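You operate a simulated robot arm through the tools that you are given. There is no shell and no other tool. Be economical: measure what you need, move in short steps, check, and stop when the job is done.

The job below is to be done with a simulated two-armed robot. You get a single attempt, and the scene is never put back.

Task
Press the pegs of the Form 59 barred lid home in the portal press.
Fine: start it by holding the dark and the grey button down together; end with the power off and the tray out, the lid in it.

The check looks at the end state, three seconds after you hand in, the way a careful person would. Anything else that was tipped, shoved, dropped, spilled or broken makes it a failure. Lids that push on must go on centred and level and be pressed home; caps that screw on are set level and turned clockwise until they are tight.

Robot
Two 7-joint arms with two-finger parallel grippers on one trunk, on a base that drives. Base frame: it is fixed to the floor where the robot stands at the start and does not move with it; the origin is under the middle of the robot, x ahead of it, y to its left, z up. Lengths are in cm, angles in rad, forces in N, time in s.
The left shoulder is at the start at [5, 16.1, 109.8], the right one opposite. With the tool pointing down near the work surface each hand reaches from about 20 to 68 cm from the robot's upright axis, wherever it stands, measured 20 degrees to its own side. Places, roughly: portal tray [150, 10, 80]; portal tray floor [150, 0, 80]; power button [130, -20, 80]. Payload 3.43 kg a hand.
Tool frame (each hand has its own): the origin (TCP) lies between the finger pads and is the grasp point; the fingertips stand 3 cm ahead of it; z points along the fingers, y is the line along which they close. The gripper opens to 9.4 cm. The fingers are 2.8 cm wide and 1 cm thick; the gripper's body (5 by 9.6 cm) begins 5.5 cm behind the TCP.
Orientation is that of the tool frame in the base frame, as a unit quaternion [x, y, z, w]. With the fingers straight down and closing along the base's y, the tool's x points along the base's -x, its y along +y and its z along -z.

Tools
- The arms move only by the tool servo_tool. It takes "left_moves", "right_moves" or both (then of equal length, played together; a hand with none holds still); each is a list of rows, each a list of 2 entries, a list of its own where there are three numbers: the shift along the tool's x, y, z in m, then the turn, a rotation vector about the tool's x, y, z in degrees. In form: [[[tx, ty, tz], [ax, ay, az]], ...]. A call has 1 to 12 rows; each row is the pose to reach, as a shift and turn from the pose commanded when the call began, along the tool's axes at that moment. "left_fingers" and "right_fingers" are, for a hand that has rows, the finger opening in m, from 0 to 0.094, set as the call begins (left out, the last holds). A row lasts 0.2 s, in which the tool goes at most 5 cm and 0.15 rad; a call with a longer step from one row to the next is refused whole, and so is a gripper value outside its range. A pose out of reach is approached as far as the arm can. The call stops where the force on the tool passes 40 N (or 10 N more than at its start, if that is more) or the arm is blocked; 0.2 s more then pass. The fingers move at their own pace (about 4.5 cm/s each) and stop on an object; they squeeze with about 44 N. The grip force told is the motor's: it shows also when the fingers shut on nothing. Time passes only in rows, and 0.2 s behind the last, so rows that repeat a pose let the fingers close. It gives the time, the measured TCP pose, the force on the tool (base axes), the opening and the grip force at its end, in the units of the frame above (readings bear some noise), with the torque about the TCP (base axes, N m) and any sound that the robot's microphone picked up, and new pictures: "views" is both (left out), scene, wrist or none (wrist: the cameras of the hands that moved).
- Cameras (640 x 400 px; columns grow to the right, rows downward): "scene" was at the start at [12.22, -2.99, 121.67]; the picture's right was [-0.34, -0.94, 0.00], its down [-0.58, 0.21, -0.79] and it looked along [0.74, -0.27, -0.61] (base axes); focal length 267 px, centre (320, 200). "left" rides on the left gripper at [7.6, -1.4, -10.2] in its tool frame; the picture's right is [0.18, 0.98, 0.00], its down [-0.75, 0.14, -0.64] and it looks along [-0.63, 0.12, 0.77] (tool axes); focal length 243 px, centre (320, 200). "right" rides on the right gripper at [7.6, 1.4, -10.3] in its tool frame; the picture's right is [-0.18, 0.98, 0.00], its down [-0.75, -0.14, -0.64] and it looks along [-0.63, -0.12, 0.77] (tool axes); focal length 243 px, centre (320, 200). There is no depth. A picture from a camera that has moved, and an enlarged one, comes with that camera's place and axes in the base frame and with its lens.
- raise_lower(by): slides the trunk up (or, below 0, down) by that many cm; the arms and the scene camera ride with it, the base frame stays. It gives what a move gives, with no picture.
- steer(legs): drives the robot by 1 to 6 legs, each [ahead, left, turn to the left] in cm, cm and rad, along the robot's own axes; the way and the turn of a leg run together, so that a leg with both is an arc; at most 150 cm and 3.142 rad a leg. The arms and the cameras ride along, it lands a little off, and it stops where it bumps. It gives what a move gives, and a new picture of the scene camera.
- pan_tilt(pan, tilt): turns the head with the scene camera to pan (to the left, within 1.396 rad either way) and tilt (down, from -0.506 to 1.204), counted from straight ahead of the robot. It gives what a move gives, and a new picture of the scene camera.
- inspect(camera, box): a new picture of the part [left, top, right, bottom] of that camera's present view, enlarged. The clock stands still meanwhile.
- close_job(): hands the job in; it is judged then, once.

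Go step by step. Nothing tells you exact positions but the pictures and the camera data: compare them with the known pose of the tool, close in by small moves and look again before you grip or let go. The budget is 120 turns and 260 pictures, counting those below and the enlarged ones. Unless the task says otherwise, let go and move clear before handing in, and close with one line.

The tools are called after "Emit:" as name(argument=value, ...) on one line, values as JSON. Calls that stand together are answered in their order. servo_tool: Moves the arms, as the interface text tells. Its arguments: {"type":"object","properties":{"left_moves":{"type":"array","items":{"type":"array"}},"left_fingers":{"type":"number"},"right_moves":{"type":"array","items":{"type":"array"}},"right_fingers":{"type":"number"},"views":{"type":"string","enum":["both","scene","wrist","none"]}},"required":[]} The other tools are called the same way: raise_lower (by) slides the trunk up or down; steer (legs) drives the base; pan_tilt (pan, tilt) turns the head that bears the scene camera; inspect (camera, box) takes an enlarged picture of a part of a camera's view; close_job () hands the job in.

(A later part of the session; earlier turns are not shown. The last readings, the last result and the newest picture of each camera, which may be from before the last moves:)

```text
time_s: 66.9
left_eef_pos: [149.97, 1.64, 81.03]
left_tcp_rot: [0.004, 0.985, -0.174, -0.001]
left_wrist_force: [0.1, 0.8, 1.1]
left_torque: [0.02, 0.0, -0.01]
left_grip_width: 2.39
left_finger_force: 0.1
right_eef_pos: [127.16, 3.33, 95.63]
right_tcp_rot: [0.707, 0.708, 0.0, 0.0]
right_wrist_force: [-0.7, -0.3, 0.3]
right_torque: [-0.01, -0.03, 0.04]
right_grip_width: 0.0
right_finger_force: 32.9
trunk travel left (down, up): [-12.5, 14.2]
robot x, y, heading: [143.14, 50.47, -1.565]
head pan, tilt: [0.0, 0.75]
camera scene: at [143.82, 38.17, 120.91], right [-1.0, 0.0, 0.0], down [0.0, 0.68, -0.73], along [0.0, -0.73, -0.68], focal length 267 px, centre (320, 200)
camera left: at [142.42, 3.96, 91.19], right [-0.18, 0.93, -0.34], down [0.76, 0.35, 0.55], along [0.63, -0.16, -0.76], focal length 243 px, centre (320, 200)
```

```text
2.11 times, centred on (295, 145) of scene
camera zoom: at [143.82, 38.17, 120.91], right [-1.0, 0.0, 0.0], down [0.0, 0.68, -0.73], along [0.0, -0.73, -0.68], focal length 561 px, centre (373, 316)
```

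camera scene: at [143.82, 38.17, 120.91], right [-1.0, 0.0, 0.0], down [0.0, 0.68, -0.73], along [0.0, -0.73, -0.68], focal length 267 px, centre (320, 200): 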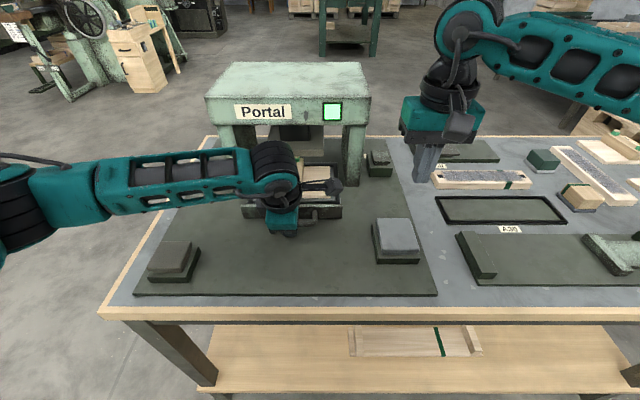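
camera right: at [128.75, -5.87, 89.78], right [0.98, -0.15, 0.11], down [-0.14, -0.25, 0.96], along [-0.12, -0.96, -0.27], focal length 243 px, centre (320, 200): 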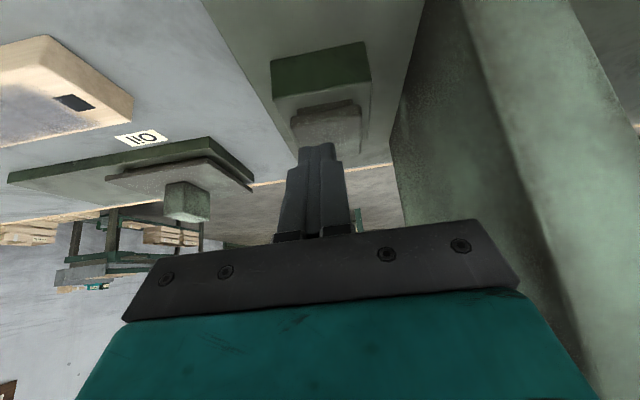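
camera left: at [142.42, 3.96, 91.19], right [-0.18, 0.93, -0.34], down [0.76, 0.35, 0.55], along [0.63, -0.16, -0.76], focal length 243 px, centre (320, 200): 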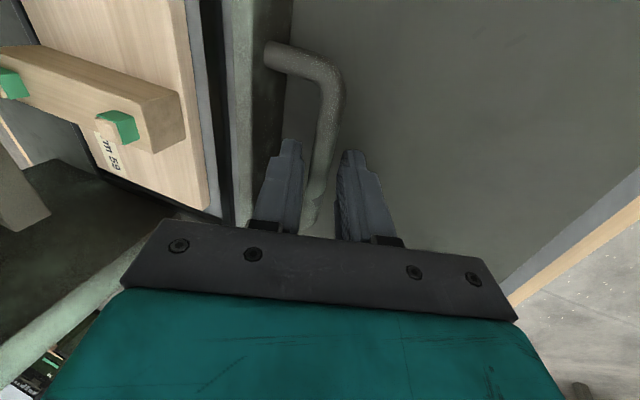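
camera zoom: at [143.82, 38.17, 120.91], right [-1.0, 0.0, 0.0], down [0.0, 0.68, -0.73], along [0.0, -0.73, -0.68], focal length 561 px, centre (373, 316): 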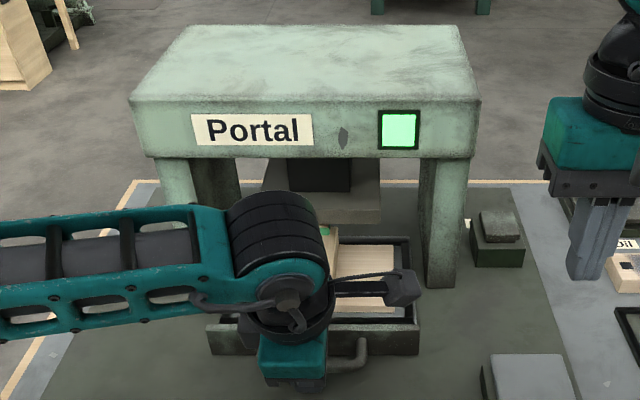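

Emit:
servo_tool(left_moves=[[[0, -0.0113, 0.0041], [0, 0, 0]], [[0, -0.0226, 0.0082], [0, 0, 0]], [[0, -0.0338, 0.0123], [0, 0, 0]], [[0, -0.0451, 0.0164], [0, 0, 0]], [[0, -0.0564, 0.0205], [0, 0, 0]], [[0, -0.0677, 0.0246], [0, 0, 0]], [[0, -0.079, 0.0287], [0, 0, 0]], [[0, -0.0902, 0.0328], [0, 0, 0]]])

Emit:
inspect(camera="scene", box=[190, 50, 400, 240])

```text
time_s: 68.7
left_eef_pos: [149.82, -7.44, 80.83]
left_tcp_rot: [0.005, 0.985, -0.17, -0.001]
left_wrist_force: [4.7, 29.2, 7.2]
left_torque: [0.24, -0.18, 0.4]
left_grip_width: 2.6
left_finger_force: 5.0
right_eef_pos: [127.37, 3.55, 95.89]
right_tcp_rot: [0.706, 0.709, -0.001, 0.001]
right_wrist_force: [0.1, 0.0, -0.1]
right_torque: [0.01, -0.01, 0.03]
right_grip_width: 0.0
right_finger_force: 33.0
trunk travel left (down, up): [-12.5, 14.2]
robot x, y, heading: [143.88, 50.73, -1.571]
head pan, tilt: [0.0, 0.75]
camera scene: at [143.86, 38.48, 120.96], right [-1.0, 0.0, 0.0], down [0.0, 0.68, -0.73], along [0.0, -0.73, -0.68], focal length 267 px, centre (320, 200)
camera left: at [142.12, -5.32, 90.99], right [-0.17, 0.93, -0.33], down [0.76, 0.34, 0.56], along [0.63, -0.15, -0.76], focal length 243 px, centre (320, 200)
```

scene: 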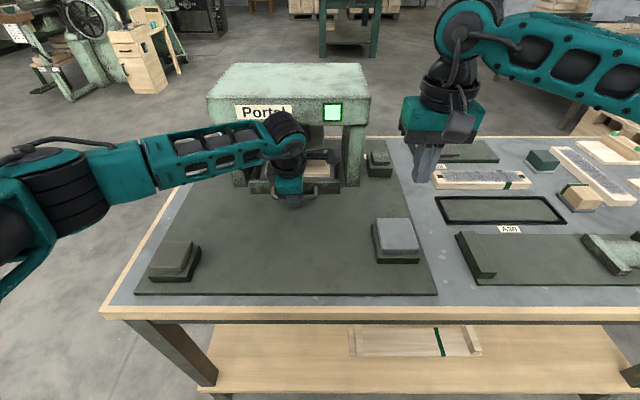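
left: 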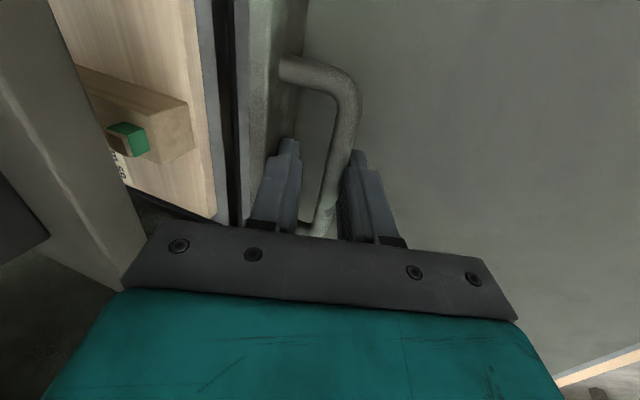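

```text
2.11 times, centred on (295, 145) of scene
camera zoom: at [143.86, 38.48, 120.96], right [-1.0, 0.0, 0.0], down [0.0, 0.68, -0.73], along [0.0, -0.73, -0.68], focal length 561 px, centre (373, 316)
```

zoom: 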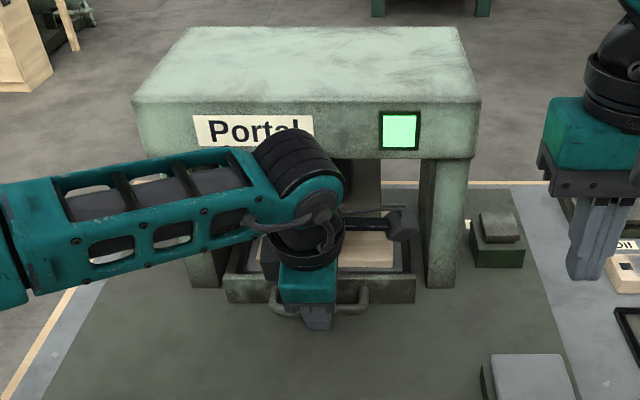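

The tray stopped at the end of its ~25 cm travel (29 N). I back off along the finger axis and clear the press.

Emit:
servo_tool(left_moves=[[[0, 0.007, -0.0025], [0, 0, 0]], [[0, 0.007, -0.03], [0, 0, 0]], [[0, 0.007, -0.07], [0, 0, 0]], [[0, 0.007, -0.11], [0, 0, 0]], [[0, 0.03, -0.15], [-5, 0, 0]], [[0, 0.07, -0.17], [-10, 0, 0]], [[0, 0.11, -0.18], [-15, 0, 0]], [[0, 0.14, -0.18], [-20, 0, 0]], [[0, 0.14, -0.18], [-20, 0, 0]]], views="scene")

Emit:
inspect(camera="scene", box=[190, 80, 400, 240])

```text
time_s: 70.7
left_eef_pos: [150.31, 11.43, 93.21]
left_tcp_rot: [0.004, 1.0, 0.001, 0.0]
left_wrist_force: [-0.2, 0.2, -1.1]
left_torque: [-0.04, 0.0, 0.0]
left_grip_width: 2.4
left_finger_force: 0.0
right_eef_pos: [127.32, 3.22, 95.69]
right_tcp_rot: [0.706, 0.708, 0.0, 0.0]
right_wrist_force: [-0.1, -1.1, -0.4]
right_torque: [0.0, 0.01, -0.01]
right_grip_width: 0.0
right_finger_force: 32.8
trunk travel left (down, up): [-12.5, 14.2]
robot x, y, heading: [143.44, 50.73, -1.573]
head pan, tilt: [0.0, 0.75]
camera scene: at [143.82, 38.16, 120.91], right [-1.0, 0.0, 0.0], down [0.0, 0.68, -0.73], along [0.0, -0.73, -0.68], focal length 267 px, centre (320, 200)
```

scene: 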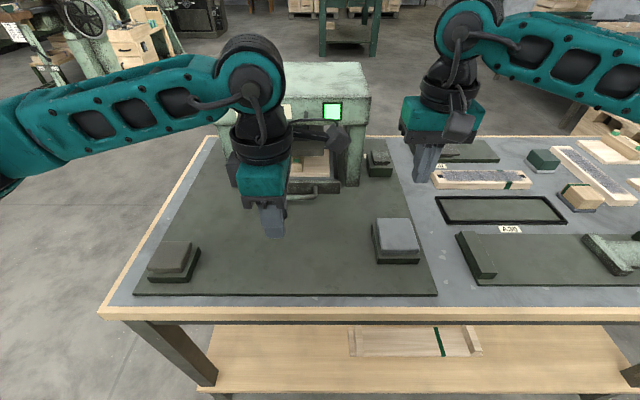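

```text
2.50 times, centred on (295, 160) of scene
camera zoom: at [143.82, 38.16, 120.91], right [-1.0, 0.0, 0.0], down [0.0, 0.68, -0.73], along [0.0, -0.73, -0.68], focal length 667 px, centre (382, 300)
```

zoom: 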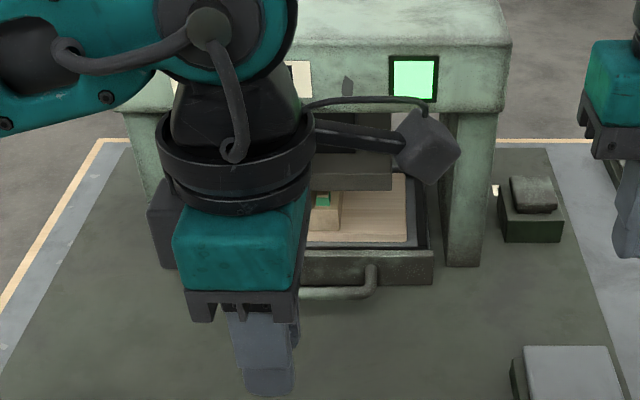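

Tray with the lid is under the press head. I now put both closed hands over the start buttons: left over dark [170.3, 10.5], right over grey [129.2, 5.8].

Emit:
servo_tool(left_moves=[[[-0.04, 0, 0], [0, 0, 0]], [[-0.08, -0.002, 0], [0, 0, 0]], [[-0.12, -0.004, 0], [0, 0, 0]], [[-0.16, -0.008, 0.01], [0, 0, 0]], [[-0.2, -0.009, 0.03], [0, 0, 0]], [[-0.2, -0.009, 0.04], [0, 0, 0]]], right_moves=[[[0.01, 0.01, 0], [0, 0, 0]], [[0.02, 0.019, 0.01], [0, 0, 0]], [[0.026, 0.019, 0.03], [0, 0, 0]], [[0.026, 0.019, 0.05], [0, 0, 0]], [[0.026, 0.019, 0.065], [0, 0, 0]], [[0.026, 0.019, 0.065], [0, 0, 0]]], left_fingers=0, right_fingers=0)

Emit:
inspect(camera="scene", box=[100, 180, 460, 310])

```text
time_s: 72.1
left_eef_pos: [170.25, 10.13, 89.36]
left_tcp_rot: [0.005, 1.0, -0.001, 0.0]
left_wrist_force: [0.1, 0.0, 0.4]
left_torque: [-0.02, 0.01, 0.0]
left_grip_width: 0.0
left_finger_force: 33.3
right_eef_pos: [129.1, 5.67, 89.14]
right_tcp_rot: [0.707, 0.708, 0.0, 0.0]
right_wrist_force: [0.3, 1.5, 0.3]
right_torque: [0.0, 0.02, 0.0]
right_grip_width: 0.0
right_finger_force: 32.9
trunk travel left (down, up): [-12.5, 14.2]
robot x, y, heading: [143.63, 50.9, -1.57]
head pan, tilt: [0.0, 0.75]
camera scene: at [143.83, 38.17, 120.91], right [-1.0, 0.0, 0.0], down [0.0, 0.68, -0.73], along [0.0, -0.73, -0.68], focal length 267 px, centre (320, 200)
camera right: at [130.69, 13.33, 99.39], right [0.98, -0.18, 0.0], down [-0.14, -0.75, 0.64], along [-0.12, -0.63, -0.77], focal length 243 px, centre (320, 200)
camera left: at [162.62, 8.82, 99.59], right [-0.17, 0.98, 0.0], down [0.76, 0.13, 0.64], along [0.63, 0.11, -0.77], focal length 243 px, centre (320, 200)
```

scene: 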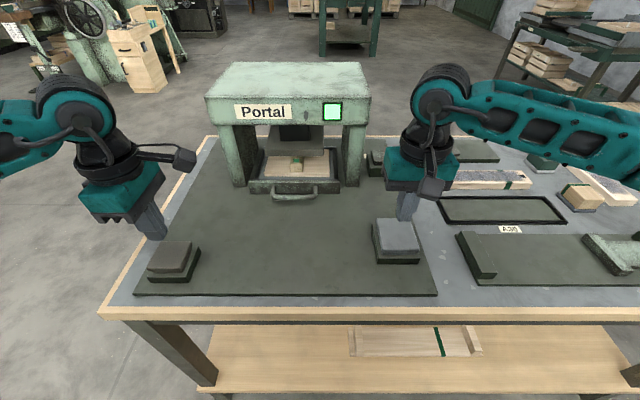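
right: 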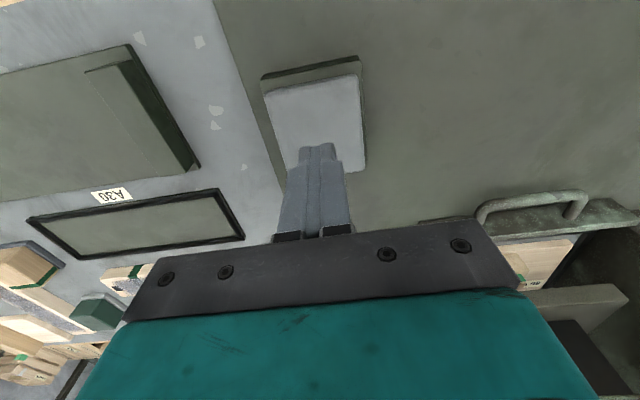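
left: 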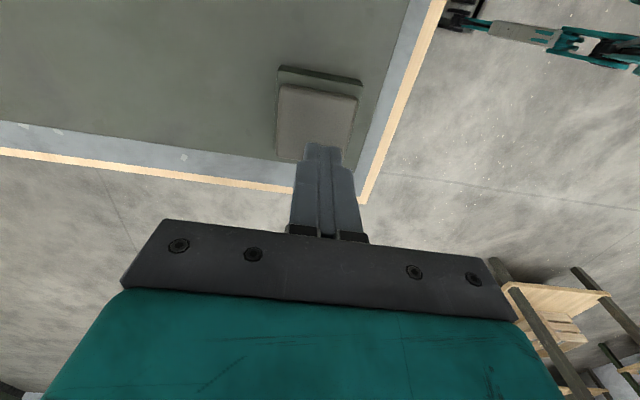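

```text
1.78 times, centred on (280, 245) of scene
camera zoom: at [143.83, 38.17, 120.91], right [-1.0, 0.0, 0.0], down [0.0, 0.68, -0.73], along [0.0, -0.73, -0.68], focal length 474 px, centre (391, 120)
```

zoom: 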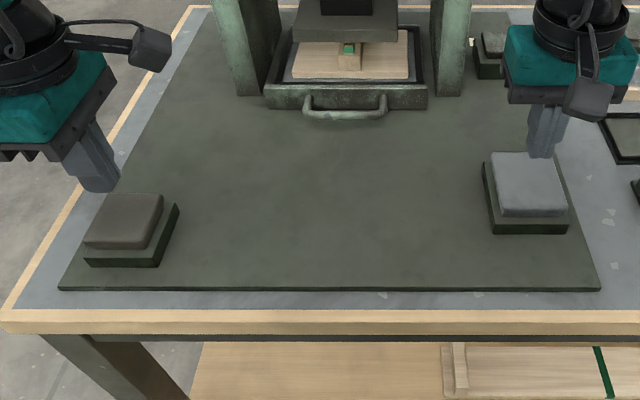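

Both hands are over their pads. I lower both to just above the pads.

Emit:
servo_tool(left_moves=[[[0.002, 0, 0.015], [0, 0, 0]], [[0.004, 0, 0.032], [0, 0, 0]], [[0.004, 0, 0.032], [0, 0, 0]]], right_moves=[[[0.005, 0, 0.015], [0, 0, 0]], [[0.009, 0, 0.03], [0, 0, 0]], [[0.009, 0, 0.03], [0, 0, 0]]], views="none")

Emit:
inspect(camera="scene", box=[120, 190, 220, 300])

Emit:
inspect(camera="scene", box=[340, 170, 460, 280])

```text
time_s: 72.9
left_eef_pos: [169.8, 10.4, 85.94]
left_tcp_rot: [0.005, 1.0, 0.001, 0.0]
left_wrist_force: [-0.2, -1.1, 0.6]
left_torque: [-0.02, 0.01, -0.03]
left_grip_width: 0.0
left_finger_force: 33.0
right_eef_pos: [129.33, 6.53, 86.05]
right_tcp_rot: [0.706, 0.708, 0.0, 0.001]
right_wrist_force: [-0.5, -0.6, -0.2]
right_torque: [-0.01, 0.02, -0.03]
right_grip_width: 0.01
right_finger_force: 32.6
trunk travel left (down, up): [-12.5, 14.2]
robot x, y, heading: [143.81, 50.41, -1.565]
head pan, tilt: [0.0, 0.75]
```

```text
3.64 times, centred on (170, 245) of scene
camera zoom: at [143.82, 38.16, 120.91], right [-1.0, 0.0, 0.0], down [0.0, 0.68, -0.73], along [0.0, -0.73, -0.68], focal length 970 px, centre (866, 36)
```

zoom: 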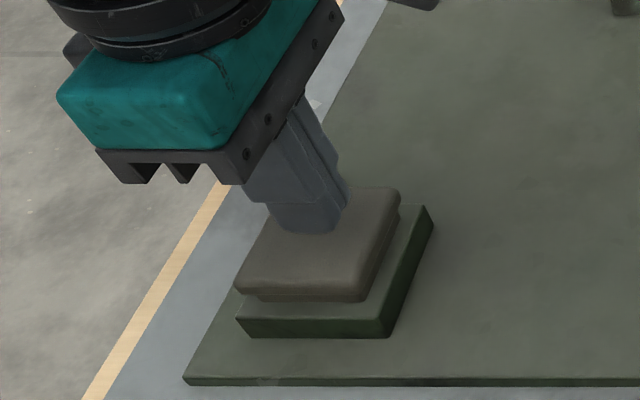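

```text
3.64 times, centred on (400, 225) of scene
camera zoom: at [143.82, 38.16, 120.91], right [-1.0, 0.0, 0.0], down [0.0, 0.68, -0.73], along [0.0, -0.73, -0.68], focal length 970 px, centre (29, 109)
```

zoom: 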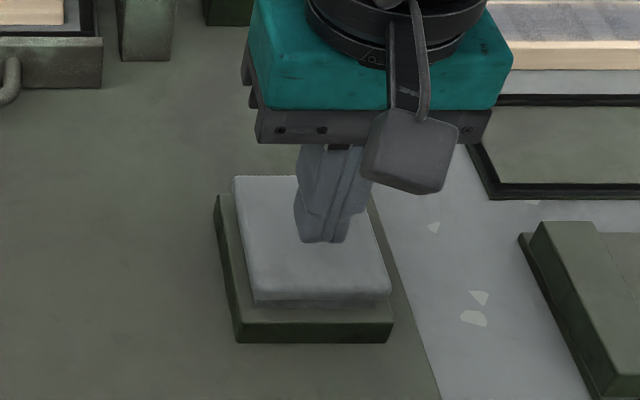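

I press both buttons down together and hold.

Emit:
servo_tool(left_moves=[[[0, 0, 0.004], [0, 0, 0]], [[0, 0, 0.008], [0, 0, 0]], [[0, 0, 0.012], [0, 0, 0]], [[0, 0, 0.014], [0, 0, 0]], [[0, 0, 0.014], [0, 0, 0]], [[0, 0, 0.014], [0, 0, 0]]], right_moves=[[[0, 0, 0.004], [0, 0, 0]], [[0, 0, 0.008], [0, 0, 0]], [[0, 0, 0.012], [0, 0, 0]], [[0, 0, 0.014], [0, 0, 0]], [[0, 0, 0.014], [0, 0, 0]], [[0, 0, 0.014], [0, 0, 0]]], views="scene")

```text
time_s: 74.3
left_eef_pos: [169.67, 10.38, 84.55]
left_tcp_rot: [0.004, 1.0, 0.001, 0.0]
left_wrist_force: [-1.0, 0.8, 0.3]
left_torque: [-0.01, 0.0, 0.06]
left_grip_width: 0.03
left_finger_force: 32.7
right_eef_pos: [129.16, 6.5, 84.74]
right_tcp_rot: [0.707, 0.708, -0.001, 0.0]
right_wrist_force: [-0.1, 0.9, 0.3]
right_torque: [0.02, -0.02, 0.0]
right_grip_width: 0.01
right_finger_force: 33.0
trunk travel left (down, up): [-12.5, 14.2]
robot x, y, heading: [143.7, 50.5, -1.568]
head pan, tilt: [0.0, 0.75]
camera scene: at [143.82, 38.17, 120.91], right [-1.0, 0.0, 0.0], down [0.0, 0.68, -0.73], along [0.0, -0.73, -0.68], focal length 267 px, centre (320, 200)
```

scene: 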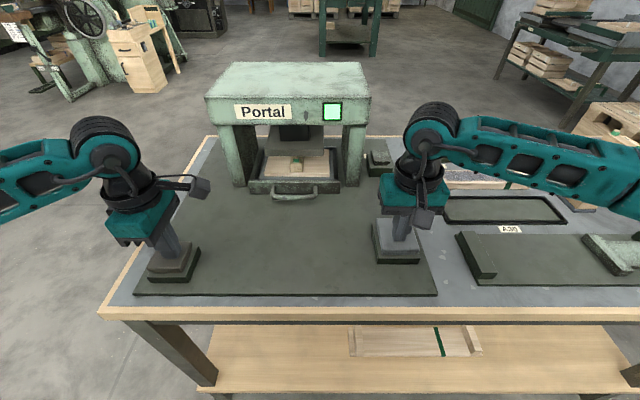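

No contact yet; I go on down in step with both hands.

Emit:
servo_tool(left_moves=[[[0, 0, 0.003], [0, 0, 0]], [[0, 0, 0.006], [0, 0, 0]], [[0, 0, 0.009], [0, 0, 0]], [[0, 0, 0.012], [0, 0, 0]], [[0, 0, 0.012], [0, 0, 0]]], right_moves=[[[0, 0, 0.003], [0, 0, 0]], [[0, 0, 0.006], [0, 0, 0]], [[0, 0, 0.009], [0, 0, 0]], [[0, 0, 0.012], [0, 0, 0]], [[0, 0, 0.012], [0, 0, 0]]], views="scene")

```text
time_s: 75.5
left_eef_pos: [169.76, 10.31, 83.32]
left_tcp_rot: [0.004, 1.0, 0.0, 0.0]
left_wrist_force: [3.3, -2.1, 6.5]
left_torque: [-0.01, -0.09, 0.0]
left_grip_width: 0.0
left_finger_force: 33.3
right_eef_pos: [129.29, 6.65, 83.74]
right_tcp_rot: [0.707, 0.707, 0.0, 0.0]
right_wrist_force: [0.0, 0.3, 2.3]
right_torque: [0.05, -0.04, 0.02]
right_grip_width: 0.03
right_finger_force: 32.8
trunk travel left (down, up): [-12.5, 14.2]
robot x, y, heading: [143.6, 50.26, -1.571]
head pan, tilt: [0.0, 0.75]
camera scene: at [143.83, 38.21, 120.93], right [-1.0, 0.0, 0.0], down [0.0, 0.68, -0.73], along [0.0, -0.73, -0.68], focal length 267 px, centre (320, 200)
```

scene: 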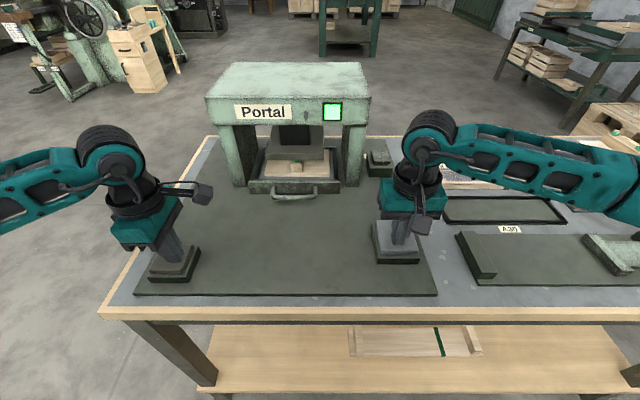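

Both pads are moving and the head seems to be coming down. I press slightly more and keep holding.

Emit:
servo_tool(left_moves=[[[0, 0, 0.002], [0, 0, 0]], [[0, 0, 0.004], [0, 0, 0]], [[0, 0, 0.004], [0, 0, 0]], [[0, 0, 0.004], [0, 0, 0]], [[0, 0, 0.004], [0, 0, 0]], [[0, 0, 0.004], [0, 0, 0]], [[0, 0, 0.004], [0, 0, 0]], [[0, 0, 0.004], [0, 0, 0]]], right_moves=[[[0, 0, 0.003], [0, 0, 0]], [[0, 0, 0.006], [0, 0, 0]], [[0, 0, 0.006], [0, 0, 0]], [[0, 0, 0.006], [0, 0, 0]], [[0, 0, 0.006], [0, 0, 0]], [[0, 0, 0.006], [0, 0, 0]], [[0, 0, 0.006], [0, 0, 0]], [[0, 0, 0.006], [0, 0, 0]]], views="scene")

Emit:
inspect(camera="scene", box=[200, 80, 400, 205])

```text
time_s: 77.3
left_eef_pos: [169.66, 10.4, 83.09]
left_tcp_rot: [0.004, 1.0, -0.004, 0.0]
left_wrist_force: [7.7, -9.8, 26.1]
left_torque: [-0.29, -0.29, 0.0]
left_grip_width: 0.01
left_finger_force: 32.8
right_eef_pos: [129.2, 6.47, 83.32]
right_tcp_rot: [0.706, 0.708, -0.001, 0.004]
right_wrist_force: [-4.2, -2.4, 25.3]
right_torque: [0.13, 0.17, 0.17]
right_grip_width: 0.0
right_finger_force: 33.0
trunk travel left (down, up): [-12.5, 14.2]
robot x, y, heading: [144.05, 50.43, -1.572]
head pan, tilt: [0.0, 0.75]
camera scene: at [143.8, 38.4, 120.96], right [-1.0, 0.0, 0.0], down [0.0, 0.68, -0.73], along [0.0, -0.73, -0.68], focal length 267 px, centre (320, 200)
```

scene: 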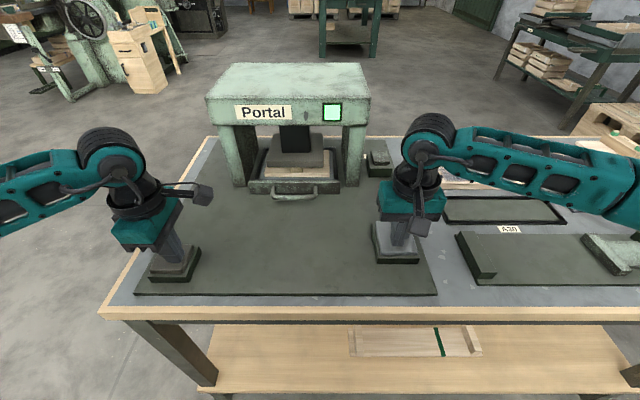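

```text
3.20 times, centred on (300, 142) of scene
camera zoom: at [143.8, 38.4, 120.96], right [-1.0, 0.0, 0.0], down [0.0, 0.68, -0.73], along [0.0, -0.73, -0.68], focal length 853 px, centre (384, 384)
```

zoom: 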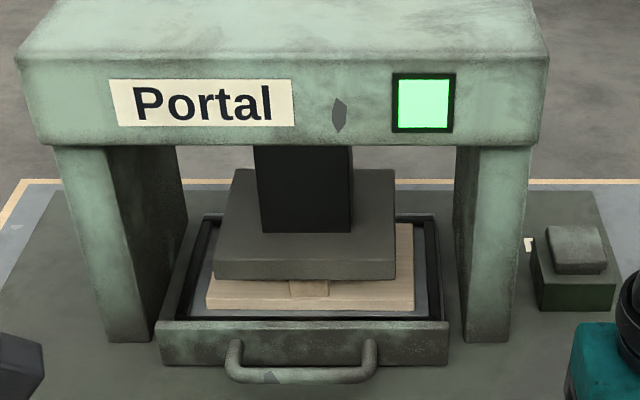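

The head is coming down on the bar. I keep holding until it is home.

Emit:
servo_tool(left_moves=[[[0, 0, 0], [0, 0, 0]], [[0, 0, 0], [0, 0, 0]], [[0, 0, 0], [0, 0, 0]], [[0, 0, 0], [0, 0, 0]], [[0, 0, 0], [0, 0, 0]], [[0, 0, 0], [0, 0, 0]], [[0, 0, 0], [0, 0, 0]], [[0, 0, 0], [0, 0, 0]]], right_moves=[[[0, 0, 0], [0, 0, 0]], [[0, 0, 0], [0, 0, 0]], [[0, 0, 0], [0, 0, 0]], [[0, 0, 0], [0, 0, 0]], [[0, 0, 0], [0, 0, 0]], [[0, 0, 0], [0, 0, 0]], [[0, 0, 0], [0, 0, 0]], [[0, 0, 0], [0, 0, 0]]], views="none")

Emit:
inspect(camera="scene", box=[200, 80, 400, 205])

```text
time_s: 79.1
left_eef_pos: [169.63, 10.33, 83.18]
left_tcp_rot: [0.005, 1.0, -0.004, -0.001]
left_wrist_force: [8.5, -7.0, 27.6]
left_torque: [-0.18, -0.27, -0.02]
left_grip_width: 0.0
left_finger_force: 33.1
right_eef_pos: [129.16, 6.6, 83.26]
right_tcp_rot: [0.707, 0.708, -0.001, 0.002]
right_wrist_force: [-5.7, -6.2, 23.6]
right_torque: [0.05, 0.12, -0.03]
right_grip_width: 0.0
right_finger_force: 33.2
trunk travel left (down, up): [-12.5, 14.2]
robot x, y, heading: [143.67, 50.58, -1.565]
head pan, tilt: [0.0, 0.75]
```

```text
3.20 times, centred on (300, 142) of scene
camera zoom: at [143.79, 38.4, 120.95], right [-1.0, 0.0, 0.0], down [0.0, 0.68, -0.73], along [0.0, -0.73, -0.68], focal length 853 px, centre (384, 384)
```

zoom: 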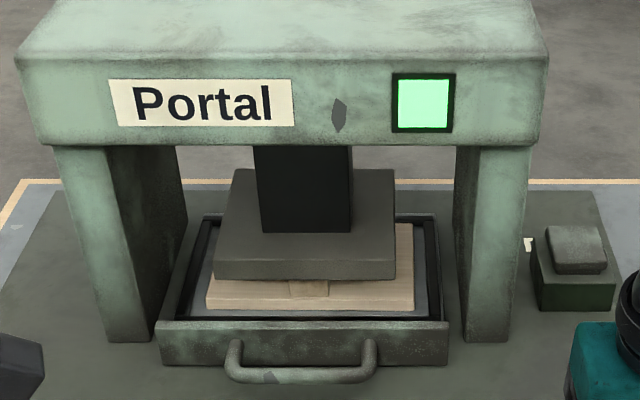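

The head stays at the bottom; I hold a bit longer for a full dwell, then release.

Emit:
servo_tool(left_moves=[[[0, 0, 0], [0, 0, 0]], [[0, 0, 0], [0, 0, 0]], [[0, 0, 0], [0, 0, 0]], [[0, 0, 0], [0, 0, 0]], [[0, 0, 0], [0, 0, 0]], [[0, 0, 0], [0, 0, 0]], [[0, 0, 0], [0, 0, 0]], [[0, 0, 0], [0, 0, 0]], [[0, 0, 0], [0, 0, 0]], [[0, 0, 0], [0, 0, 0]], [[0, 0, 0], [0, 0, 0]], [[0, 0, 0], [0, 0, 0]]], right_moves=[[[0, 0, 0], [0, 0, 0]], [[0, 0, 0], [0, 0, 0]], [[0, 0, 0], [0, 0, 0]], [[0, 0, 0], [0, 0, 0]], [[0, 0, 0], [0, 0, 0]], [[0, 0, 0], [0, 0, 0]], [[0, 0, 0], [0, 0, 0]], [[0, 0, 0], [0, 0, 0]], [[0, 0, 0], [0, 0, 0]], [[0, 0, 0], [0, 0, 0]], [[0, 0, 0], [0, 0, 0]], [[0, 0, 0], [0, 0, 0]]], views="none")

Emit:
inspect(camera="scene", box=[200, 80, 400, 205])

```text
time_s: 81.7
left_eef_pos: [169.62, 10.44, 83.25]
left_tcp_rot: [0.004, 1.0, -0.004, -0.001]
left_wrist_force: [4.7, -5.5, 28.6]
left_torque: [-0.15, -0.2, 0.0]
left_grip_width: 0.0
left_finger_force: 33.1
right_eef_pos: [129.17, 6.71, 83.3]
right_tcp_rot: [0.707, 0.708, -0.001, 0.004]
right_wrist_force: [-2.6, -6.3, 23.5]
right_torque: [0.06, 0.06, -0.02]
right_grip_width: 0.0
right_finger_force: 33.3
trunk travel left (down, up): [-12.5, 14.2]
robot x, y, heading: [143.61, 50.62, -1.576]
head pan, tilt: [0.0, 0.75]
```

```text
3.20 times, centred on (300, 142) of scene
camera zoom: at [143.78, 38.41, 120.96], right [-1.0, 0.0, 0.0], down [0.0, 0.68, -0.73], along [0.0, -0.73, -0.68], focal length 853 px, centre (384, 384)
```

zoom: 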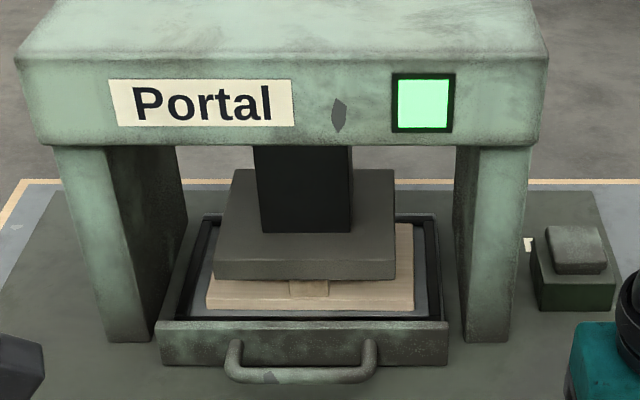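

Held home for several seconds. I release both buttons together and watch the head rise.

Emit:
servo_tool(left_moves=[[[0, 0, -0.02], [0, 0, 0]], [[0, 0, -0.05], [0, 0, 0]], [[0, 0, -0.09], [0, 0, 0]], [[0, 0, -0.11], [0, 0, 0]], [[0, 0, -0.11], [0, 0, 0]], [[0, 0, -0.11], [0, 0, 0]], [[0, 0, -0.11], [0, 0, 0]], [[0, 0, -0.11], [0, 0, 0]]], right_moves=[[[0, 0, -0.02], [0, 0, 0]], [[0, 0, -0.05], [0, 0, 0]], [[0, 0, -0.09], [0, 0, 0]], [[0, 0, -0.12], [0, 0, 0]], [[0, 0, -0.15], [0, 0, 0]], [[0, 0, -0.16], [0, 0, 0]], [[0, 0, -0.16], [0, 0, 0]], [[0, 0, -0.16], [0, 0, 0]]], views="scene")

Emit:
inspect(camera="scene", box=[200, 80, 400, 205])

```text
time_s: 83.5
left_eef_pos: [169.89, 10.6, 93.87]
left_tcp_rot: [0.004, 1.0, 0.001, -0.001]
left_wrist_force: [-0.2, 1.2, 0.1]
left_torque: [0.0, 0.02, 0.02]
left_grip_width: 0.0
left_finger_force: 33.1
right_eef_pos: [129.32, 6.5, 99.09]
right_tcp_rot: [0.707, 0.708, 0.0, -0.001]
right_wrist_force: [0.8, -0.5, -0.1]
right_torque: [-0.01, 0.01, 0.0]
right_grip_width: 0.02
right_finger_force: 33.1
trunk travel left (down, up): [-12.5, 14.2]
robot x, y, heading: [143.92, 50.57, -1.568]
head pan, tilt: [0.0, 0.75]
camera scene: at [143.82, 38.17, 120.91], right [-1.0, 0.0, 0.0], down [0.0, 0.68, -0.73], along [0.0, -0.73, -0.68], focal length 267 px, centre (320, 200)
```

scene: 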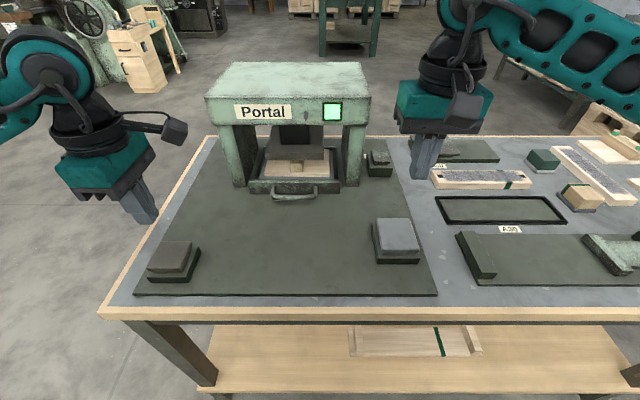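

```text
3.20 times, centred on (300, 142) of scene
camera zoom: at [143.82, 38.17, 120.91], right [-1.0, 0.0, 0.0], down [0.0, 0.68, -0.73], along [0.0, -0.73, -0.68], focal length 853 px, centre (384, 384)
```

zoom: 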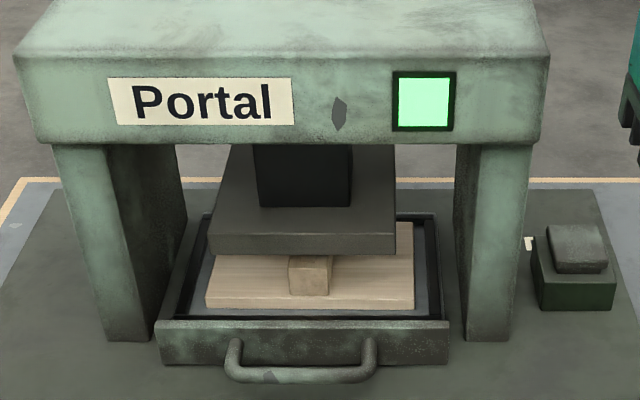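

The pegs no longer stand out at the front and the head is rising. I bring the left hand (tilted) back to the tray handle.

Emit:
servo_tool(left_moves=[[[0.033, -0.023, 0], [3.3, 0, 0]], [[0.066, -0.045, 0], [6.6, 0, 0]], [[0.1, -0.068, 0.005], [10, 0, 0]], [[0.133, -0.09, 0.01], [13.3, 0, 0]], [[0.166, -0.113, 0.015], [16.6, 0, 0]], [[0.199, -0.136, 0.027], [20, 0, 0]], [[0.199, -0.136, 0.027], [20, 0, 0]]], left_fingers=0.026)

Emit:
inspect(camera="left", box=[220, 0, 420, 160])

```text
time_s: 85.1
left_eef_pos: [149.48, -3.02, 91.45]
left_tcp_rot: [0.004, 0.985, -0.173, -0.002]
left_wrist_force: [0.1, 0.9, -0.1]
left_torque: [0.0, 0.02, -0.03]
left_grip_width: 2.6
left_finger_force: 0.1
right_eef_pos: [129.31, 6.56, 99.0]
right_tcp_rot: [0.706, 0.708, 0.0, 0.0]
right_wrist_force: [-0.8, 0.2, 0.8]
right_torque: [0.02, 0.0, 0.01]
right_grip_width: 0.0
right_finger_force: 33.1
trunk travel left (down, up): [-12.5, 14.2]
robot x, y, heading: [143.91, 50.45, -1.566]
head pan, tilt: [0.0, 0.75]
camera scene: at [143.82, 38.16, 120.91], right [-1.0, 0.0, 0.0], down [0.0, 0.68, -0.73], along [0.0, -0.73, -0.68], focal length 267 px, centre (320, 200)
camera left: at [141.85, -0.77, 101.59], right [-0.18, 0.93, -0.34], down [0.76, 0.35, 0.55], along [0.63, -0.16, -0.76], focal length 243 px, centre (320, 200)
```

scene: 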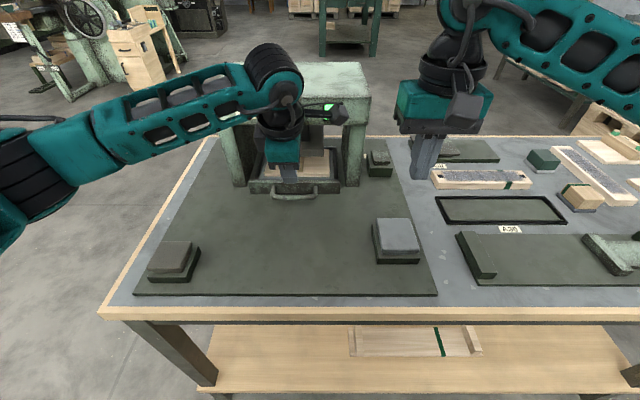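
left: 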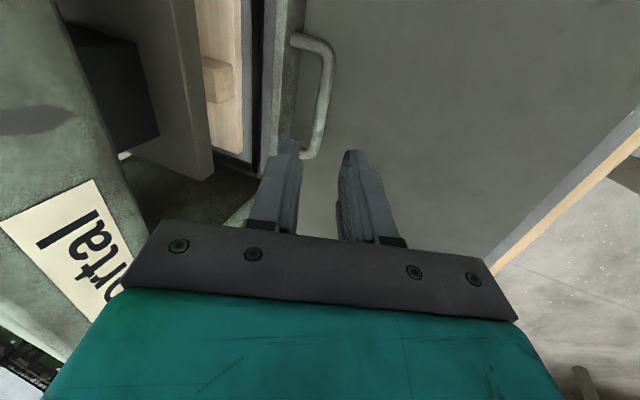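

```text
2.50 times, centred on (320, 80) of left
camera zoom: at [141.85, -0.77, 101.59], right [-0.18, 0.93, -0.34], down [0.76, 0.35, 0.55], along [0.63, -0.16, -0.76], focal length 606 px, centre (320, 500)
```

zoom: 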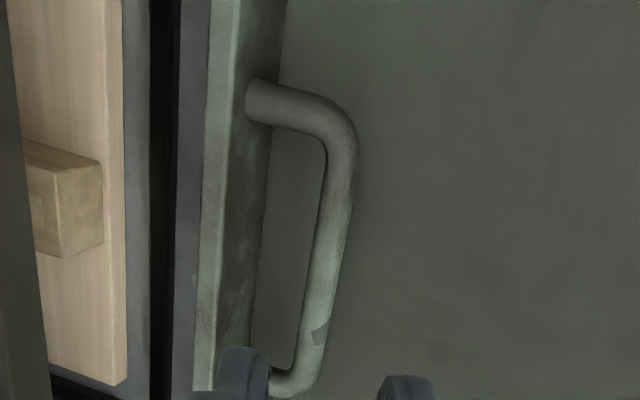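

The bar is at y ≈ −7.5 as expected. I insert along the finger axis, close, and start pulling.

Emit:
servo_tool(left_moves=[[[0, 0, 0.04], [0, 0, 0]], [[0, 0, 0.08], [0, 0, 0]], [[0, 0, 0.1], [0, 0, 0]], [[0, 0, 0.112], [0, 0, 0]], [[0, 0, 0.112], [0, 0, 0]]], left_fingers=0.026, views="wrist")

```text
time_s: 86.3
left_eef_pos: [149.74, -6.76, 80.77]
left_tcp_rot: [0.004, 0.985, -0.175, 0.0]
left_wrist_force: [0.2, -0.2, 0.9]
left_torque: [0.01, 0.01, -0.02]
left_grip_width: 2.61
left_finger_force: 0.0
right_eef_pos: [129.02, 6.42, 99.1]
right_tcp_rot: [0.706, 0.708, 0.0, 0.0]
right_wrist_force: [-0.9, -1.5, -0.6]
right_torque: [0.0, 0.01, -0.02]
right_grip_width: 0.0
right_finger_force: 32.8
trunk travel left (down, up): [-12.5, 14.2]
robot x, y, heading: [143.52, 50.38, -1.567]
head pan, tilt: [0.0, 0.75]
camera left: at [141.94, -4.5, 90.84], right [-0.18, 0.93, -0.34], down [0.76, 0.34, 0.56], along [0.63, -0.16, -0.76], focal length 243 px, centre (320, 200)
```

left: 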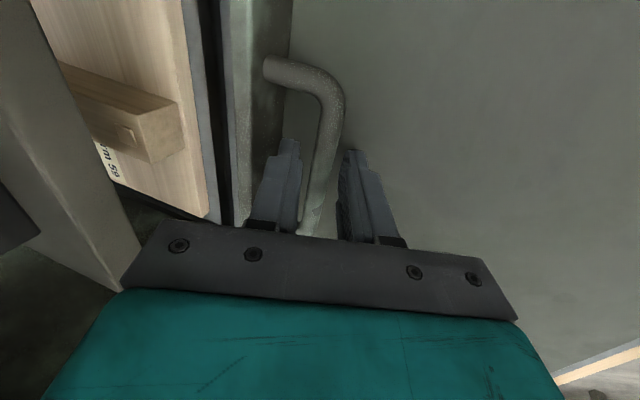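

The bar is between the fingers. Close and pull the tray out.

Emit:
servo_tool(left_moves=[[[0, 0, 0], [0, 0, 0]], [[0, 0, 0], [0, 0, 0]], [[0, 0, 0], [0, 0, 0]], [[0, 0.0094, -0.0034], [0, 0, 0]], [[0, 0.0188, -0.0068], [0, 0, 0]], [[0, 0.0329, -0.012], [0, 0, 0]], [[0, 0.047, -0.0171], [0, 0, 0]], [[0, 0.0611, -0.0222], [0, 0, 0]], [[0, 0.0752, -0.0274], [0, 0, 0]], [[0, 0.0893, -0.0325], [0, 0, 0]], [[0, 0.1034, -0.0376], [0, 0, 0]], [[0, 0.1128, -0.041], [0, 0, 0]]], left_fingers=0)

```text
time_s: 88.9
left_eef_pos: [149.55, 5.23, 80.75]
left_tcp_rot: [0.006, 0.985, -0.173, -0.001]
left_wrist_force: [-1.9, -1.2, 11.6]
left_torque: [-0.03, -0.49, 1.45]
left_grip_width: 1.18
left_finger_force: 44.5
right_eef_pos: [129.05, 6.63, 99.01]
right_tcp_rot: [0.706, 0.708, 0.0, 0.0]
right_wrist_force: [0.8, 0.5, 0.2]
right_torque: [-0.01, 0.03, 0.0]
right_grip_width: 0.0
right_finger_force: 32.9
trunk travel left (down, up): [-12.5, 14.2]
robot x, y, heading: [143.57, 50.36, -1.568]
head pan, tilt: [0.0, 0.75]
camera scene: at [143.77, 38.24, 120.92], right [-1.0, 0.0, 0.0], down [0.0, 0.68, -0.73], along [0.0, -0.73, -0.68], focal length 267 px, centre (320, 200)
camera left: at [141.94, 7.39, 90.88], right [-0.17, 0.93, -0.34], down [0.76, 0.34, 0.56], along [0.63, -0.16, -0.76], focal length 243 px, centre (320, 200)
```

scene: 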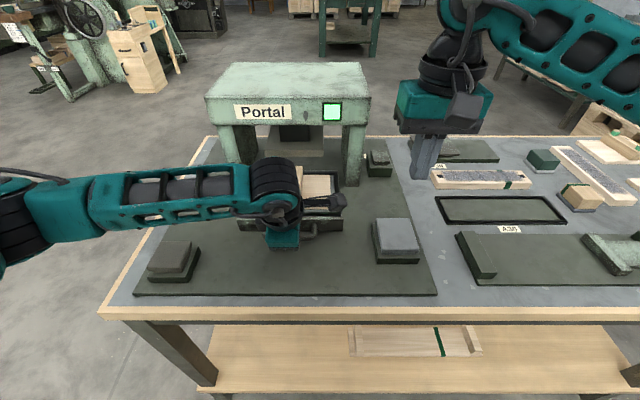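
left: 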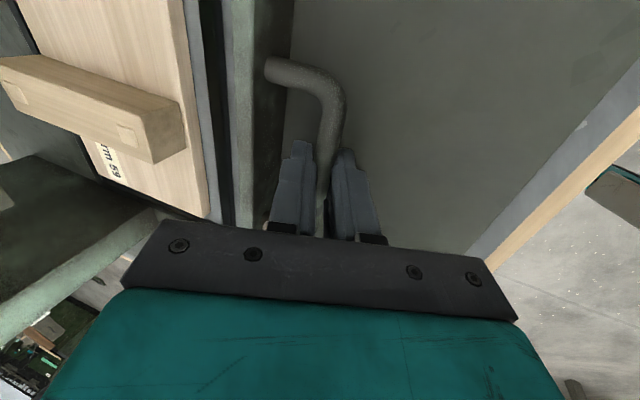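

Both pegs are flush with the bar. I pull the tray the rest of the way, uprighting the hand as it comes.

Emit:
servo_tool(left_moves=[[[0, 0.0118, -0.0044], [-2, 0, 0]], [[0, 0.0236, -0.0088], [-4, 0, 0]], [[0, 0.0354, -0.0131], [-6, 0, 0]], [[0, 0.0472, -0.0174], [-8, 0, 0]], [[0, 0.059, -0.0217], [-10, 0, 0]], [[0, 0.0708, -0.026], [-12, 0, 0]], [[0, 0.0826, -0.0303], [-14, 0, 0]], [[0, 0.0944, -0.0346], [-16, 0, 0]], [[0, 0.1062, -0.0389], [-18, 0, 0]], [[0, 0.118, -0.0432], [-20, 0, 0]], [[0, 0.121, -0.0443], [-20, 0, 0]]])

Emit:
inspect(camera="scene", box=[180, 160, 420, 320])

```text
time_s: 91.3
left_eef_pos: [149.71, 17.82, 80.71]
left_tcp_rot: [0.0, 1.0, -0.001, -0.005]
left_wrist_force: [-8.3, -5.6, -11.7]
left_torque: [-0.19, 0.47, 1.31]
left_grip_width: 1.15
left_finger_force: 45.3
right_eef_pos: [129.12, 6.36, 98.98]
right_tcp_rot: [0.707, 0.708, 0.001, 0.0]
right_wrist_force: [0.0, 0.1, -0.8]
right_torque: [-0.03, 0.0, -0.01]
right_grip_width: 0.0
right_finger_force: 33.1
trunk travel left (down, up): [-12.5, 14.2]
robot x, y, heading: [144.09, 50.3, -1.571]
head pan, tilt: [0.0, 0.75]
stopped in row 11 (left hand): the force on the tool passed its limit (the readings are from after the stop); the commanded pose is now the measured one
camera scene: at [143.73, 38.08, 120.89], right [-1.0, 0.0, 0.0], down [0.0, 0.68, -0.73], along [0.0, -0.73, -0.68], focal length 267 px, centre (320, 200)
camera left: at [142.12, 16.33, 91.08], right [-0.18, 0.98, 0.0], down [0.76, 0.14, 0.63], along [0.62, 0.12, -0.77], focal length 243 px, centre (320, 200)
```

scene: 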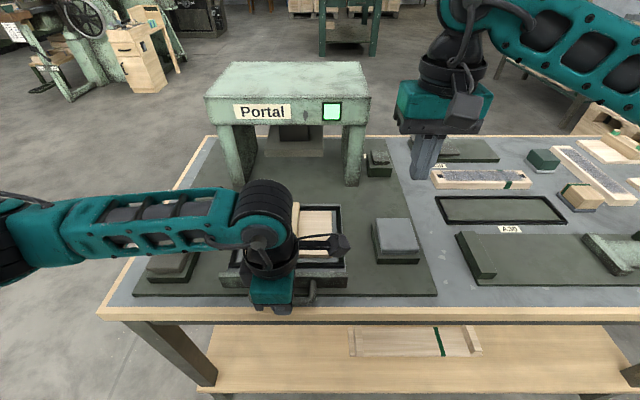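
left: 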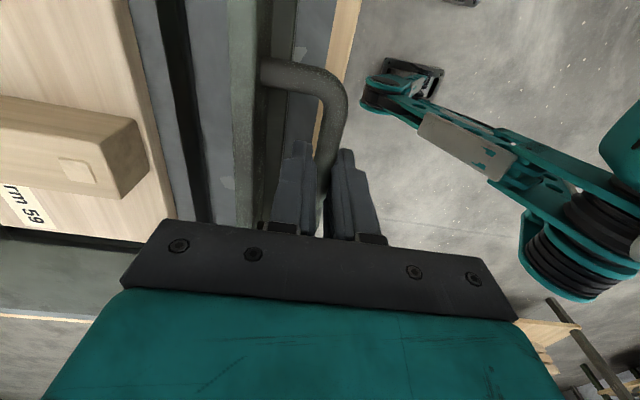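

```text
2.50 times, centred on (300, 240) of scene
camera zoom: at [143.73, 38.08, 120.89], right [-1.0, 0.0, 0.0], down [0.0, 0.68, -0.73], along [0.0, -0.73, -0.68], focal length 667 px, centre (370, 100)
```

zoom: 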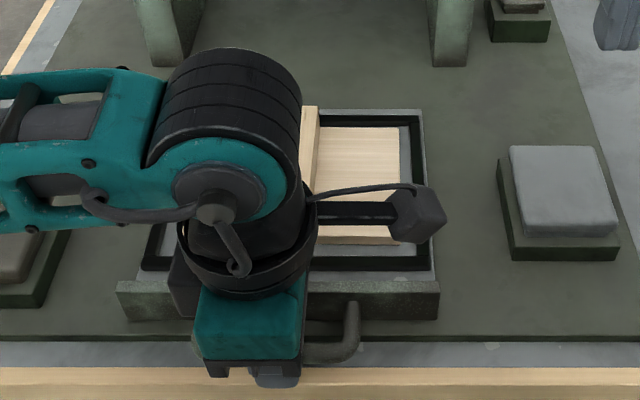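

The tray is fully out at its stop. I let go of the handle and raise the hand clear.

Emit:
servo_tool(left_moves=[[[0, 0, 0], [0, 0, 0]], [[0, 0, 0], [0, 0, 0]], [[0, 0, -0.03], [0, 0, 0]], [[0, 0, -0.07], [0, 0, 0]], [[0, 0, -0.11], [0, 0, 0]], [[-0.03, 0, -0.15], [0, 0, 0]], [[-0.07, 0, -0.17], [0, 0, 0]], [[-0.11, 0, -0.17], [0, 0, 0]], [[-0.15, 0, -0.17], [0, 0, 0]]], left_fingers=0.026, views="scene")

Emit:
inspect(camera="scene", box=[200, 190, 380, 310])

```text
time_s: 93.3
left_eef_pos: [165.1, 18.13, 97.64]
left_tcp_rot: [0.003, 1.0, -0.001, -0.004]
left_wrist_force: [-0.5, 0.1, -0.5]
left_torque: [0.0, -0.01, 0.01]
left_grip_width: 2.62
left_finger_force: 0.0
right_eef_pos: [129.22, 6.5, 99.03]
right_tcp_rot: [0.706, 0.708, 0.0, 0.001]
right_wrist_force: [-0.5, 0.7, 0.9]
right_torque: [-0.01, -0.02, -0.01]
right_grip_width: 0.0
right_finger_force: 32.8
trunk travel left (down, up): [-12.5, 14.2]
robot x, y, heading: [143.7, 50.48, -1.567]
head pan, tilt: [0.0, 0.75]
camera scene: at [143.84, 38.18, 120.92], right [-1.0, 0.0, 0.0], down [0.0, 0.68, -0.73], along [0.0, -0.73, -0.68], focal length 267 px, centre (320, 200)
```

scene: 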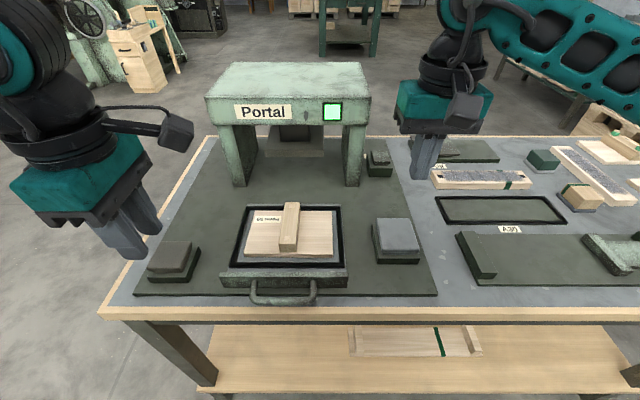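

```text
3.33 times, centred on (290, 250) of scene
camera zoom: at [143.84, 38.18, 120.92], right [-1.0, 0.0, 0.0], down [0.0, 0.68, -0.73], along [0.0, -0.73, -0.68], focal length 889 px, centre (420, 33)
```

zoom: 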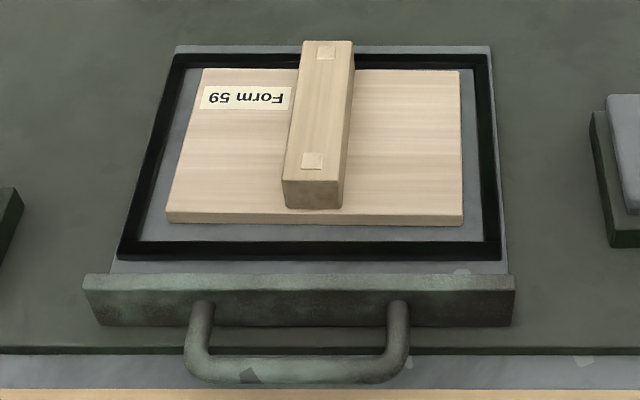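

Both pegs are home and the lid lies well in the tray. Now the right hand goes back to the power button in the same tilted pose.

Emit:
servo_tool(right_moves=[[[-0.035, -0.003, 0], [0, -5, 0]], [[-0.07, -0.006, 0], [0, -10, 0]], [[-0.105, -0.009, 0], [0, -15, 0]], [[-0.14, -0.012, 0], [0, -20, 0]], [[-0.175, -0.015, 0], [0, -25, 0]], [[-0.21, -0.018, 0.02], [0, -30, 0]], [[-0.2445, -0.019, 0.04], [0, -35, 0]], [[-0.2445, -0.019, 0.06], [0, -35, 0]], [[-0.2445, -0.019, 0.09], [0, -35, 0]], [[-0.2445, -0.019, 0.12], [0, -35, 0]], [[-0.2445, -0.019, 0.133], [0, -35, 0]], [[-0.2445, -0.019, 0.133], [0, -35, 0]]], right_fingers=0)

```text
time_s: 96.0
left_eef_pos: [165.04, 18.0, 97.54]
left_tcp_rot: [0.003, 1.0, -0.001, -0.004]
left_wrist_force: [0.0, -0.4, -0.3]
left_torque: [-0.01, -0.01, 0.0]
left_grip_width: 2.62
left_finger_force: 0.1
right_eef_pos: [127.42, -18.0, 85.83]
right_tcp_rot: [0.674, 0.675, -0.213, 0.213]
right_wrist_force: [0.2, -0.3, 0.0]
right_torque: [-0.01, 0.03, 0.02]
right_grip_width: 0.01
right_finger_force: 33.3
trunk travel left (down, up): [-12.5, 14.2]
robot x, y, heading: [143.7, 50.44, -1.566]
head pan, tilt: [0.0, 0.75]
camera scene: at [143.8, 38.17, 120.91], right [-1.0, 0.0, 0.0], down [0.0, 0.68, -0.73], along [0.0, -0.73, -0.68], focal length 267 px, centre (320, 200)
camera right: at [129.04, -5.84, 89.97], right [0.98, -0.15, 0.11], down [-0.14, -0.25, 0.96], along [-0.12, -0.96, -0.27], focal length 243 px, centre (320, 200)
```

scene: 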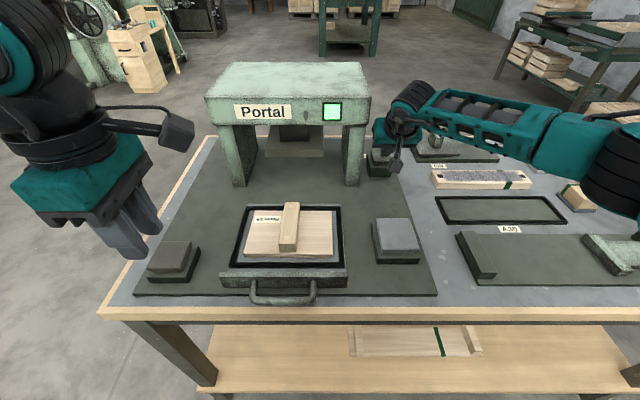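
right: 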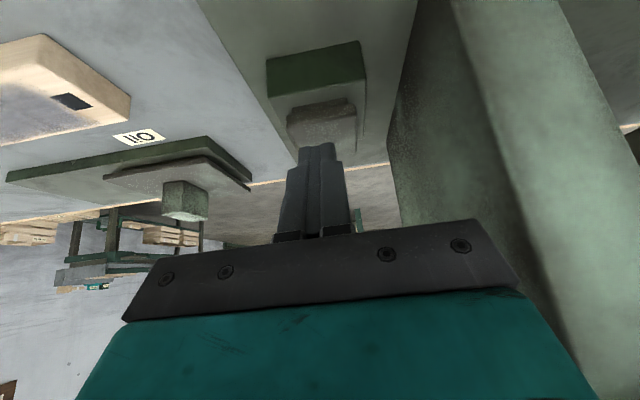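

Same pose as before over the power pad. I press as before, then release.

Emit:
servo_tool(right_moves=[[[0.0017, 0, 0.0025], [0, 0, 0]], [[0.0034, 0, 0.0049], [0, 0, 0]], [[0.0052, 0, 0.0074], [0, 0, 0]], [[0.0069, 0, 0.0098], [0, 0, 0]], [[0.0086, 0, 0.0123], [0, 0, 0]], [[0.0103, 0, 0.0147], [0, 0, 0]], [[0.0115, 0, 0.0164], [0, 0, 0]]], views="scene")

```text
time_s: 97.5
left_eef_pos: [165.0, 18.1, 97.64]
left_tcp_rot: [0.003, 1.0, -0.002, -0.005]
left_wrist_force: [0.5, 0.5, -0.5]
left_torque: [0.0, -0.04, 0.0]
left_grip_width: 2.59
left_finger_force: 0.1
right_eef_pos: [127.26, -17.93, 84.19]
right_tcp_rot: [0.673, 0.675, -0.214, 0.215]
right_wrist_force: [-2.1, 0.6, 15.6]
right_torque: [0.01, 0.05, 0.0]
right_grip_width: 0.0
right_finger_force: 32.9
trunk travel left (down, up): [-12.5, 14.2]
robot x, y, heading: [143.47, 50.72, -1.572]
head pan, tilt: [0.0, 0.75]
heard: click
camera scene: at [143.82, 38.33, 120.96], right [-1.0, 0.0, 0.0], down [0.0, 0.68, -0.73], along [0.0, -0.73, -0.68], focal length 267 px, centre (320, 200)
```

scene: 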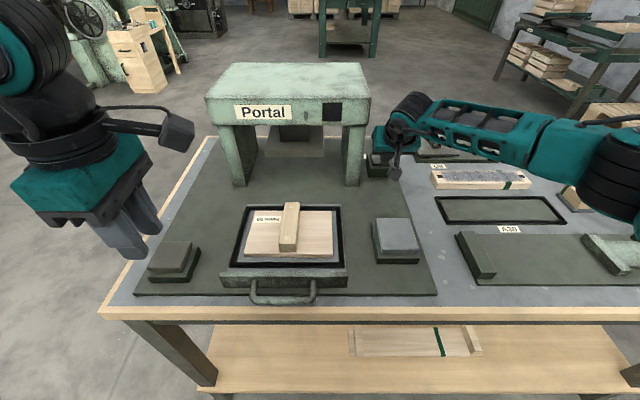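

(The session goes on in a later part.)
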